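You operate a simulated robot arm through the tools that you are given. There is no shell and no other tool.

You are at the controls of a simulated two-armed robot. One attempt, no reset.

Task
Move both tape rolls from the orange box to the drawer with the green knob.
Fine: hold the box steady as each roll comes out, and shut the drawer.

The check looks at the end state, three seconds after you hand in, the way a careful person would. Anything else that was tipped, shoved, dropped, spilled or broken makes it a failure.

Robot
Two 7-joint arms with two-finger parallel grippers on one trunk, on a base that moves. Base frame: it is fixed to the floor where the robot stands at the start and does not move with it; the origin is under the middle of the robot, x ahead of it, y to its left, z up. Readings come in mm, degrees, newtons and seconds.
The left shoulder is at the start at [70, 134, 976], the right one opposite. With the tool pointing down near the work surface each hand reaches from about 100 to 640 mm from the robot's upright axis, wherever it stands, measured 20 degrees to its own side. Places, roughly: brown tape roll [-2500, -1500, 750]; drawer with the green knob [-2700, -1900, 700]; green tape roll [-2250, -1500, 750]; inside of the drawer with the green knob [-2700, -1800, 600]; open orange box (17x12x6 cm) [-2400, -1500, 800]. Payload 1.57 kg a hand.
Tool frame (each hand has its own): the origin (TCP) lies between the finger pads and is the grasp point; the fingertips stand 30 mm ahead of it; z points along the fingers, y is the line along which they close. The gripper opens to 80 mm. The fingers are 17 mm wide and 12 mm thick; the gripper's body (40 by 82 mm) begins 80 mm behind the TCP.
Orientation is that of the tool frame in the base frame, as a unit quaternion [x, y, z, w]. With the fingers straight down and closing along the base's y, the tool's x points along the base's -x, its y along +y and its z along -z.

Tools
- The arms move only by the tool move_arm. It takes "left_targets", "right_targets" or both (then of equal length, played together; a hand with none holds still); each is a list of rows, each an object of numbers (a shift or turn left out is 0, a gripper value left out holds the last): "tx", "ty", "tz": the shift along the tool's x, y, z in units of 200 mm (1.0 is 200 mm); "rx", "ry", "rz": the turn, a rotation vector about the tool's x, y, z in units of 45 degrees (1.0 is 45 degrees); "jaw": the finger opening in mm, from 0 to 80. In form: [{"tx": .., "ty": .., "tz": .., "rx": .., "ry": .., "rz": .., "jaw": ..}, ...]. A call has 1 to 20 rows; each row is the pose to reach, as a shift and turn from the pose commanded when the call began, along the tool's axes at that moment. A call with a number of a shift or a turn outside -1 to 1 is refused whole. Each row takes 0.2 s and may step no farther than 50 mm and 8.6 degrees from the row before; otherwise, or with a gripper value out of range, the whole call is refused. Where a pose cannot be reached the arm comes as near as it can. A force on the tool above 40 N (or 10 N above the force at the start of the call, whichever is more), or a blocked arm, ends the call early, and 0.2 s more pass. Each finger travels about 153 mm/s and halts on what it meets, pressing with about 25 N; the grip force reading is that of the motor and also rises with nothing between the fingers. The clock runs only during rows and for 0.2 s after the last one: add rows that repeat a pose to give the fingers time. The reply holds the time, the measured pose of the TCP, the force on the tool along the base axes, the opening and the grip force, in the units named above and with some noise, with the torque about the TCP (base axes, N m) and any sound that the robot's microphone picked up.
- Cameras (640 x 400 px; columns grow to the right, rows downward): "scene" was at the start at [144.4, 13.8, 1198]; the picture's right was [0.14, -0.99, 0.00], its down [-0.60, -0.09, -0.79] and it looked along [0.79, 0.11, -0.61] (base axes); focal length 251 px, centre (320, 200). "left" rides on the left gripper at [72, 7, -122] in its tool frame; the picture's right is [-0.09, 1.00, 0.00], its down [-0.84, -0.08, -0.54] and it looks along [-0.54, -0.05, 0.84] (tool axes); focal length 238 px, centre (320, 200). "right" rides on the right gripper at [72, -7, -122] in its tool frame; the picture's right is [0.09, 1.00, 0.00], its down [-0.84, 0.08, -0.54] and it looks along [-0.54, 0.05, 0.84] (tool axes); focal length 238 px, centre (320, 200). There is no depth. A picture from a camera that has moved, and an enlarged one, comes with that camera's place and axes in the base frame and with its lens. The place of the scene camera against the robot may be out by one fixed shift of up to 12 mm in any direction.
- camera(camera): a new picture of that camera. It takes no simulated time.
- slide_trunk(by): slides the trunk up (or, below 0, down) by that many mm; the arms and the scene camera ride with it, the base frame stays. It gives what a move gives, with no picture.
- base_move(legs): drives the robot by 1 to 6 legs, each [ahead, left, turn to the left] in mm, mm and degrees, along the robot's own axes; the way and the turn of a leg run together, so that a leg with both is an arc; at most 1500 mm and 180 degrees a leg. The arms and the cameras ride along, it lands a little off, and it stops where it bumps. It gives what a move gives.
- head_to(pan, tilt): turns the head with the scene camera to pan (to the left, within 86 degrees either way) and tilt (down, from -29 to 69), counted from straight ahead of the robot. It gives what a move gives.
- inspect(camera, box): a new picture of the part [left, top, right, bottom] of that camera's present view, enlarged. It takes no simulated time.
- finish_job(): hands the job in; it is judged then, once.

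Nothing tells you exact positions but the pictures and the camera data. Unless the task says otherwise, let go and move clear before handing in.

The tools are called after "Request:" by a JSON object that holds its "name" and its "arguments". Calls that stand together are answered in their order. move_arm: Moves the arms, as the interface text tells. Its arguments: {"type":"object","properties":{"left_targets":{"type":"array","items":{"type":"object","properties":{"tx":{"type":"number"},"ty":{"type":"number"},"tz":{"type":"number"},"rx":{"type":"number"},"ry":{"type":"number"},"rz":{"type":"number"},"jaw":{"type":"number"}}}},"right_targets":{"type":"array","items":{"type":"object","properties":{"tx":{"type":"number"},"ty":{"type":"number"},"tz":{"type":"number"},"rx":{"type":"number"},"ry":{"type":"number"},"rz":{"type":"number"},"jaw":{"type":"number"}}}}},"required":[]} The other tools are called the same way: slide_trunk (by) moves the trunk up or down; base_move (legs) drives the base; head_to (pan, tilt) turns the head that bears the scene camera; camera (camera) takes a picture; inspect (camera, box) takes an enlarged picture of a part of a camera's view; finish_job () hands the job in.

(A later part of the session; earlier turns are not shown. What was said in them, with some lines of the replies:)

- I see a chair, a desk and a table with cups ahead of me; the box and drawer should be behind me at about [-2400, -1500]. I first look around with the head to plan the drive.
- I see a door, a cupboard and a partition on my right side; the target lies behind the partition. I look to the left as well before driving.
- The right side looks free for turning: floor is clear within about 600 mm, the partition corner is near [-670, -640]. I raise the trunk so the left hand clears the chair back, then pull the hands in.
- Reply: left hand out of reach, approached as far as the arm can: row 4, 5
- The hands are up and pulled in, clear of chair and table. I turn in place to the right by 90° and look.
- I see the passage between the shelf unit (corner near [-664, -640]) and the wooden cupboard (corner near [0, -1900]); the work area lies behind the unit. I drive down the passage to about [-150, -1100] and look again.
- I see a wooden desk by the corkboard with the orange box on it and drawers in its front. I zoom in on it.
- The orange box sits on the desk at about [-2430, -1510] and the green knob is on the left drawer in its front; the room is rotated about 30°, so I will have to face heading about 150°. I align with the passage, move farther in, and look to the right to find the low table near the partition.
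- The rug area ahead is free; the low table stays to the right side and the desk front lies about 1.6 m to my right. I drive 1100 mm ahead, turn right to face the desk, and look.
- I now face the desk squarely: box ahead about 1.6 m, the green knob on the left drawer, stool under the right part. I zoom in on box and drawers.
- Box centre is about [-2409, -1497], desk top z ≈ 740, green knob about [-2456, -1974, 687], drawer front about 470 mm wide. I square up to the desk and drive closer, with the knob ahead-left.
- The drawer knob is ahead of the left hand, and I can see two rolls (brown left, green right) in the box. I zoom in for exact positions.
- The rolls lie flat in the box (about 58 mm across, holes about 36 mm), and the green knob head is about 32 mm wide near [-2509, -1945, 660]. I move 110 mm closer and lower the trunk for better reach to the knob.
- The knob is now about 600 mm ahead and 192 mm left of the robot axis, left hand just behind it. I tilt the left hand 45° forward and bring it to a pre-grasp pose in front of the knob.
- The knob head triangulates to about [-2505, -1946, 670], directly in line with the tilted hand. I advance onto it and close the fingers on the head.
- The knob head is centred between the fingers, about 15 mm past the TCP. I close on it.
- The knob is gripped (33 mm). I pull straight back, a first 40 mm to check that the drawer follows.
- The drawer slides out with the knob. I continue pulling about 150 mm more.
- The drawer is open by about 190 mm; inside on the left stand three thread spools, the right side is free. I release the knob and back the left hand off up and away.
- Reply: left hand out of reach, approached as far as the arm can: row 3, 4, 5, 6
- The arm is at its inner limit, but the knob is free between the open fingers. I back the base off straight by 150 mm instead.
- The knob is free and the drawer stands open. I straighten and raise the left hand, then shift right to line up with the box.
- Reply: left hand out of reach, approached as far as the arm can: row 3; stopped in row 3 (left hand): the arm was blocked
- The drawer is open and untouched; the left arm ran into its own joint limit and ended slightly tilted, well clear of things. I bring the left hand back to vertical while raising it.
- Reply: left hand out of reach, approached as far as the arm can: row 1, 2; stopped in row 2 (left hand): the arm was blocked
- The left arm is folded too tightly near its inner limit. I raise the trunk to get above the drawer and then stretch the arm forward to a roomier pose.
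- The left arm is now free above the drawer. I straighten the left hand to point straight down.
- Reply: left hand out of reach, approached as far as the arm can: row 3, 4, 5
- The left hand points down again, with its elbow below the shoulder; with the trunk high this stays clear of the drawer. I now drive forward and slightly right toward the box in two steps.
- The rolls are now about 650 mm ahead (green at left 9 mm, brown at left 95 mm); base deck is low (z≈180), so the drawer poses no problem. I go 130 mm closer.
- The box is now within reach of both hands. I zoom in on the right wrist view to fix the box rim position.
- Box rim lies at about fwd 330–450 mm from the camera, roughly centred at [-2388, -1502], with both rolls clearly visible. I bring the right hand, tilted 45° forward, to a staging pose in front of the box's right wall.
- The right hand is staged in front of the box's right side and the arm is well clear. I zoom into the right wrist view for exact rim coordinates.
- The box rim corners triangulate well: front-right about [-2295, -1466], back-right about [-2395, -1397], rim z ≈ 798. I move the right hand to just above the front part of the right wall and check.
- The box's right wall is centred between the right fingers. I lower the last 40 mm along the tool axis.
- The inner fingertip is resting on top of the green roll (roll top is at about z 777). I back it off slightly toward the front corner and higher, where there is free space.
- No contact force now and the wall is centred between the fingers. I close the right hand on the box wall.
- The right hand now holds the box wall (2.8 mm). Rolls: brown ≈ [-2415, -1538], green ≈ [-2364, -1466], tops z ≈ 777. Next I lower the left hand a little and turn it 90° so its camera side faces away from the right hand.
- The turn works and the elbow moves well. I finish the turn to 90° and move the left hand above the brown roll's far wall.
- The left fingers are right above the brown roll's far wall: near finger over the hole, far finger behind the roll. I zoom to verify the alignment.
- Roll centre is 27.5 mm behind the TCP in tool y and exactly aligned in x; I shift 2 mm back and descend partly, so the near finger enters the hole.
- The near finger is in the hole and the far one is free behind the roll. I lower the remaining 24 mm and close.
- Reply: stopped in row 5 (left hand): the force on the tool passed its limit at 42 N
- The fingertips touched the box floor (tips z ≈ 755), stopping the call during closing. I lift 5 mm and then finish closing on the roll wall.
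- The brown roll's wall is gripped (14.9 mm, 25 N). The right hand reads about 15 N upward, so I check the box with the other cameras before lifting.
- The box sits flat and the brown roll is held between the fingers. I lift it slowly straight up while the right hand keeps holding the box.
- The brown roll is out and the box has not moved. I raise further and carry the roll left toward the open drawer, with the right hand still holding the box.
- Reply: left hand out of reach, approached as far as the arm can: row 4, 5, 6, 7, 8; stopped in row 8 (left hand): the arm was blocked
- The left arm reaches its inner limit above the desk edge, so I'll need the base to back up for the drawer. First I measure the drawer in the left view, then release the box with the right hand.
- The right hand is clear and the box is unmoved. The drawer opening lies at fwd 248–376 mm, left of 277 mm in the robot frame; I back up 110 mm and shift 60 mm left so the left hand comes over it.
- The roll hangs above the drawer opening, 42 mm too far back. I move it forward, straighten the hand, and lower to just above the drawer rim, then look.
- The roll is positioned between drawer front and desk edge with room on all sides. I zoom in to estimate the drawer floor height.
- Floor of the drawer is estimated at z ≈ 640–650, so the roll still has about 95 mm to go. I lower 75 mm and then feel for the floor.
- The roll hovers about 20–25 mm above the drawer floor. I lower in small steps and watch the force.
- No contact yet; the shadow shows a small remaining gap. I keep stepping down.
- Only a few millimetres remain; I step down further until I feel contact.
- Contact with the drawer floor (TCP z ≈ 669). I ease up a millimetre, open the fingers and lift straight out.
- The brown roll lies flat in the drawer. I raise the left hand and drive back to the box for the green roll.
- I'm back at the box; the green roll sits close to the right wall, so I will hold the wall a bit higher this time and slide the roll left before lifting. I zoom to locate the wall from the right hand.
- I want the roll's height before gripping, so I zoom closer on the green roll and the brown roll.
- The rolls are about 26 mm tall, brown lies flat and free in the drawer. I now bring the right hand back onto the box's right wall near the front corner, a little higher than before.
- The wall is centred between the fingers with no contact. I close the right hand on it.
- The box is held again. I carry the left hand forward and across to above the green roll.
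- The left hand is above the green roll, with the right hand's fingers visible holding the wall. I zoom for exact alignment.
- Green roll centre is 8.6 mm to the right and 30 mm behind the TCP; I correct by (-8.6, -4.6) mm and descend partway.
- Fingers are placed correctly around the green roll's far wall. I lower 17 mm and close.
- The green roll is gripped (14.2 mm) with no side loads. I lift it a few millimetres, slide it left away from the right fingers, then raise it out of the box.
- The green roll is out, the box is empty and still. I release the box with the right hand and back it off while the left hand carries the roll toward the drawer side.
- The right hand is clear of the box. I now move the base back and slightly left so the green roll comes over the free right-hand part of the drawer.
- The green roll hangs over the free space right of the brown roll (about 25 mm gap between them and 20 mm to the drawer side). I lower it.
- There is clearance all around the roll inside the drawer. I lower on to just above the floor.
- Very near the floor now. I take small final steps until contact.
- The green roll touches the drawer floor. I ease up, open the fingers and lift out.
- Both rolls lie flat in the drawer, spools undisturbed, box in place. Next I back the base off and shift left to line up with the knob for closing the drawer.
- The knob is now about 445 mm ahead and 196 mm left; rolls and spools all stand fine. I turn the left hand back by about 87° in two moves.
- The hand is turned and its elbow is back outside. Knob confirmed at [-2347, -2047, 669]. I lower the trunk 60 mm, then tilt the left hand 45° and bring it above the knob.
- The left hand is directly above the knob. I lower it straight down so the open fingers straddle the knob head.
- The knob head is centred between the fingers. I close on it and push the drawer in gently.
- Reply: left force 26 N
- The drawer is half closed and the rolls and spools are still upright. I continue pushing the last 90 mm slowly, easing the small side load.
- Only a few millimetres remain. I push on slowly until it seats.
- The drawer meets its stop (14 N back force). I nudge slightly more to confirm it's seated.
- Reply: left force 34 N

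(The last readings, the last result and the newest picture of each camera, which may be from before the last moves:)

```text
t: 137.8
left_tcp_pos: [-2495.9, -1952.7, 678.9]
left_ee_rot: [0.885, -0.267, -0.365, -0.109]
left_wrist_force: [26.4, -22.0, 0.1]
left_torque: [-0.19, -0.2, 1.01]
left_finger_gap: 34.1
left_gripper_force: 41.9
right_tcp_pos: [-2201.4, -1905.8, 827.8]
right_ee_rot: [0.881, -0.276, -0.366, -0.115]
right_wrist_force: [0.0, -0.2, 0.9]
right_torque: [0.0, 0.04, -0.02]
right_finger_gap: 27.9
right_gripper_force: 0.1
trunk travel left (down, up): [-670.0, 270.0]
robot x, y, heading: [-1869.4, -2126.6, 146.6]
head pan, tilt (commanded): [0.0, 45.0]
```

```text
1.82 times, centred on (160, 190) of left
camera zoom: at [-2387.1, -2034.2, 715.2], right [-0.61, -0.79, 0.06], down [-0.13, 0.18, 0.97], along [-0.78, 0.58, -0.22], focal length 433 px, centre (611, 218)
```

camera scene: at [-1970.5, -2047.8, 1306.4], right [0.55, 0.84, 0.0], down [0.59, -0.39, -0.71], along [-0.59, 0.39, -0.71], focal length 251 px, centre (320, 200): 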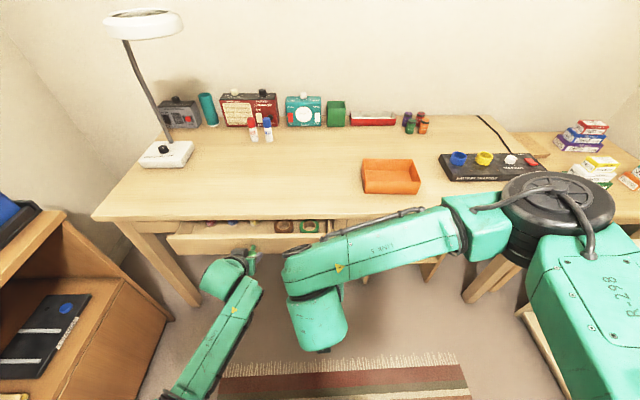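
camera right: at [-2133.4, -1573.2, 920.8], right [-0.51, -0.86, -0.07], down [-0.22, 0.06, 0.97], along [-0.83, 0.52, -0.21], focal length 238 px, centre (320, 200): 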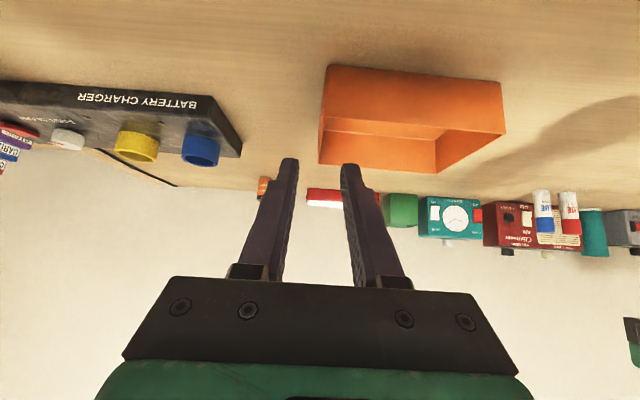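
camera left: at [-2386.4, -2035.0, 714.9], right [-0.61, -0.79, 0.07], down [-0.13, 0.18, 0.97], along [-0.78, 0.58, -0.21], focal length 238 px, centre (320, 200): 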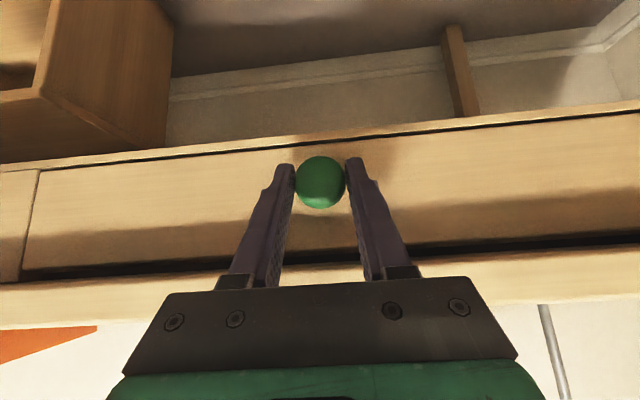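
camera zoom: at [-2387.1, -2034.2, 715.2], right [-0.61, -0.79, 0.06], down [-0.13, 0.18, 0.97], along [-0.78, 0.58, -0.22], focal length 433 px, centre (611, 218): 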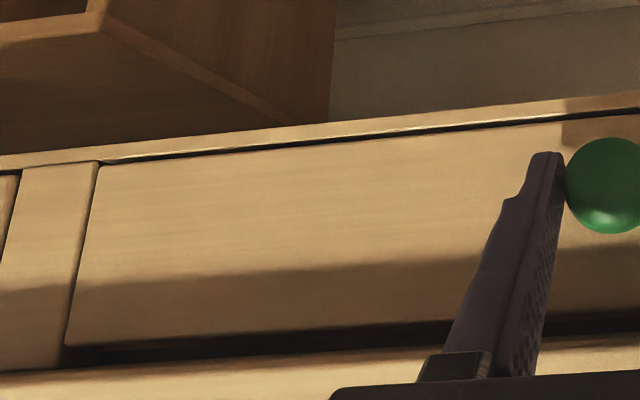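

The force rises with no motion, so the drawer is shut. I relax the push, open the fingers and retreat along the tool axis.

Request:
{"name": "move_arm", "arguments": {"left_targets": [{"tx": 0.01, "tz": -0.01}, {"tx": 0.02, "tz": -0.02}, {"tx": 0.02, "tz": -0.02, "jaw": 45}, {"tx": 0.02, "tz": -0.02, "jaw": 60}, {"tx": 0.02, "tz": -0.02, "jaw": 60}, {"tx": 0.02, "tz": -0.1, "jaw": 60}, {"tx": 0.02, "tz": -0.22, "jaw": 60}, {"tx": 0.02, "tz": -0.36, "jaw": 60}, {"tx": 0.02, "tz": -0.5, "jaw": 60}]}}

Request:
{"name": "camera", "arguments": {"camera": "left"}}

Request:
{"name": "camera", "arguments": {"camera": "scene"}}

```text
t: 139.8
left_tcp_pos: [-2441.9, -1992.0, 746.7]
left_ee_rot: [0.884, -0.269, -0.366, -0.112]
left_wrist_force: [0.0, -0.7, -0.7]
left_torque: [-0.03, -0.01, 0.02]
left_finger_gap: 59.8
left_gripper_force: 0.0
right_tcp_pos: [-2203.8, -1902.5, 825.4]
right_ee_rot: [0.882, -0.275, -0.364, -0.114]
right_wrist_force: [0.2, -0.2, 1.4]
right_torque: [0.0, 0.0, 0.01]
right_finger_gap: 27.9
right_gripper_force: 0.0
trunk travel left (down, up): [-670.0, 270.0]
robot x, y, heading: [-1866.8, -2129.1, 146.5]
head pan, tilt (commanded): [0.0, 45.0]
```

```text
taken
camera left: at [-2332.6, -2073.8, 783.3], right [-0.61, -0.79, 0.07], down [-0.13, 0.18, 0.97], along [-0.78, 0.58, -0.21], focal length 238 px, centre (320, 200)
```

left: 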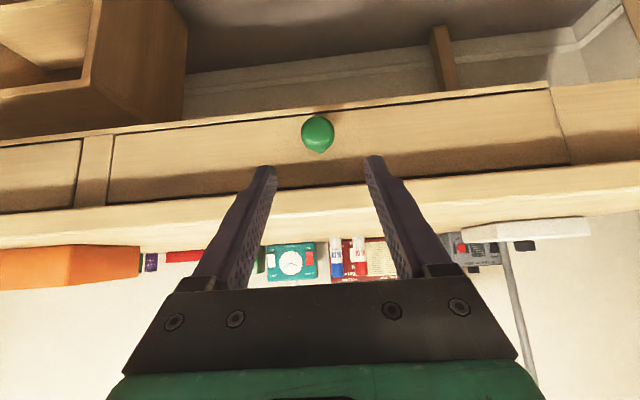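

```text
taken
camera scene: at [-1968.3, -2051.6, 1306.9], right [0.55, 0.84, 0.0], down [0.59, -0.39, -0.71], along [-0.59, 0.39, -0.71], focal length 251 px, centre (320, 200)
```

scene: 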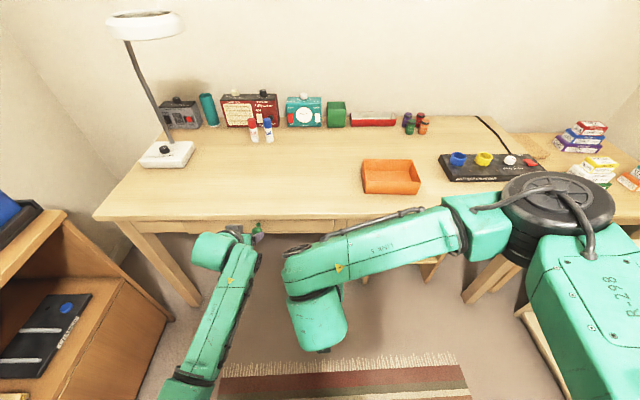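

The drawer is shut, the box stands empty in its place, and nothing else was moved. I back the robot away to be clear and take a last look.

Request:
{"name": "base_move", "arguments": {"legs": [[-300, 0, 0]]}}

Request:
{"name": "camera", "arguments": {"camera": "scene"}}

Request:
{"name": "inspect", "arguments": {"camera": "scene", "box": [130, 90, 450, 290]}}

```text
t: 141.9
left_tcp_pos: [-2191.6, -2154.1, 745.2]
left_ee_rot: [0.883, -0.273, -0.366, -0.113]
left_wrist_force: [0.3, 0.0, 0.0]
left_torque: [0.01, -0.01, 0.0]
left_finger_gap: 59.9
left_gripper_force: 0.2
right_tcp_pos: [-1951.8, -2065.8, 824.9]
right_ee_rot: [0.881, -0.279, -0.364, -0.115]
right_wrist_force: [0.0, 0.8, 0.0]
right_torque: [0.0, 0.01, -0.01]
right_finger_gap: 28.1
right_gripper_force: 0.1
trunk travel left (down, up): [-670.0, 270.0]
robot x, y, heading: [-1617.4, -2290.2, 145.9]
head pan, tilt (commanded): [0.0, 45.0]
```

```text
taken
camera scene: at [-1717.3, -2217.1, 1306.9], right [0.56, 0.83, 0.0], down [0.59, -0.39, -0.71], along [-0.59, 0.39, -0.71], focal length 251 px, centre (320, 200)
```

scene: 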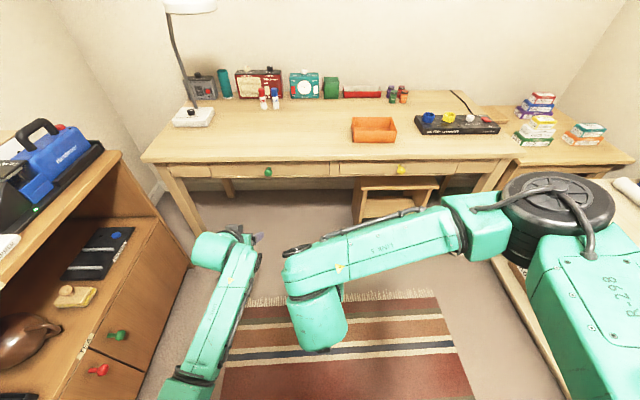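

```text
2.00 times, centred on (290, 190) of scene
camera zoom: at [-1717.3, -2217.1, 1306.9], right [0.56, 0.83, 0.0], down [0.59, -0.39, -0.71], along [-0.59, 0.39, -0.71], focal length 502 px, centre (380, 220)
```

zoom: 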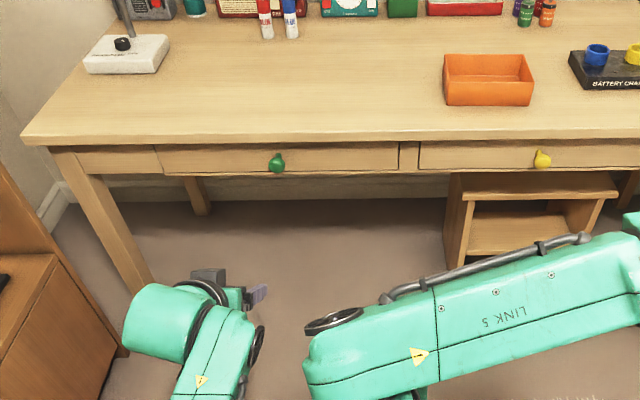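

The drawer with the green knob is shut flush with both rolls inside. The orange box stands empty in its place, the other items on the desk look undisturbed, and both hands are clear. I hand the job in.

Request:
{"name": "finish_job", "arguments": {}}

```text
The job is handed in.
```

Both tape rolls are now lying flat in the drawer with the green knob, and the drawer is shut. I've handed the job in; the verdict isn't back yet.

- **Box:** The right hand gripped the box wall as each roll came out. The box shifted about 2–3 mm when I gripped it, and is now empty in its original place.
- **Contact:** While reaching for the brown roll, the left fingertips pressed on the box floor hard enough to trip the force limit (42 N). I saw no damage or shift from that.
- **Drawer contents:** Three thread spools were already in the drawer. I kept the rolls clear of them, and they were still upright when I last saw them, before I pushed the drawer shut.
- **Surroundings:** The other items on the desk look undisturbed. Both hands let go, and the robot has backed away from the desk.
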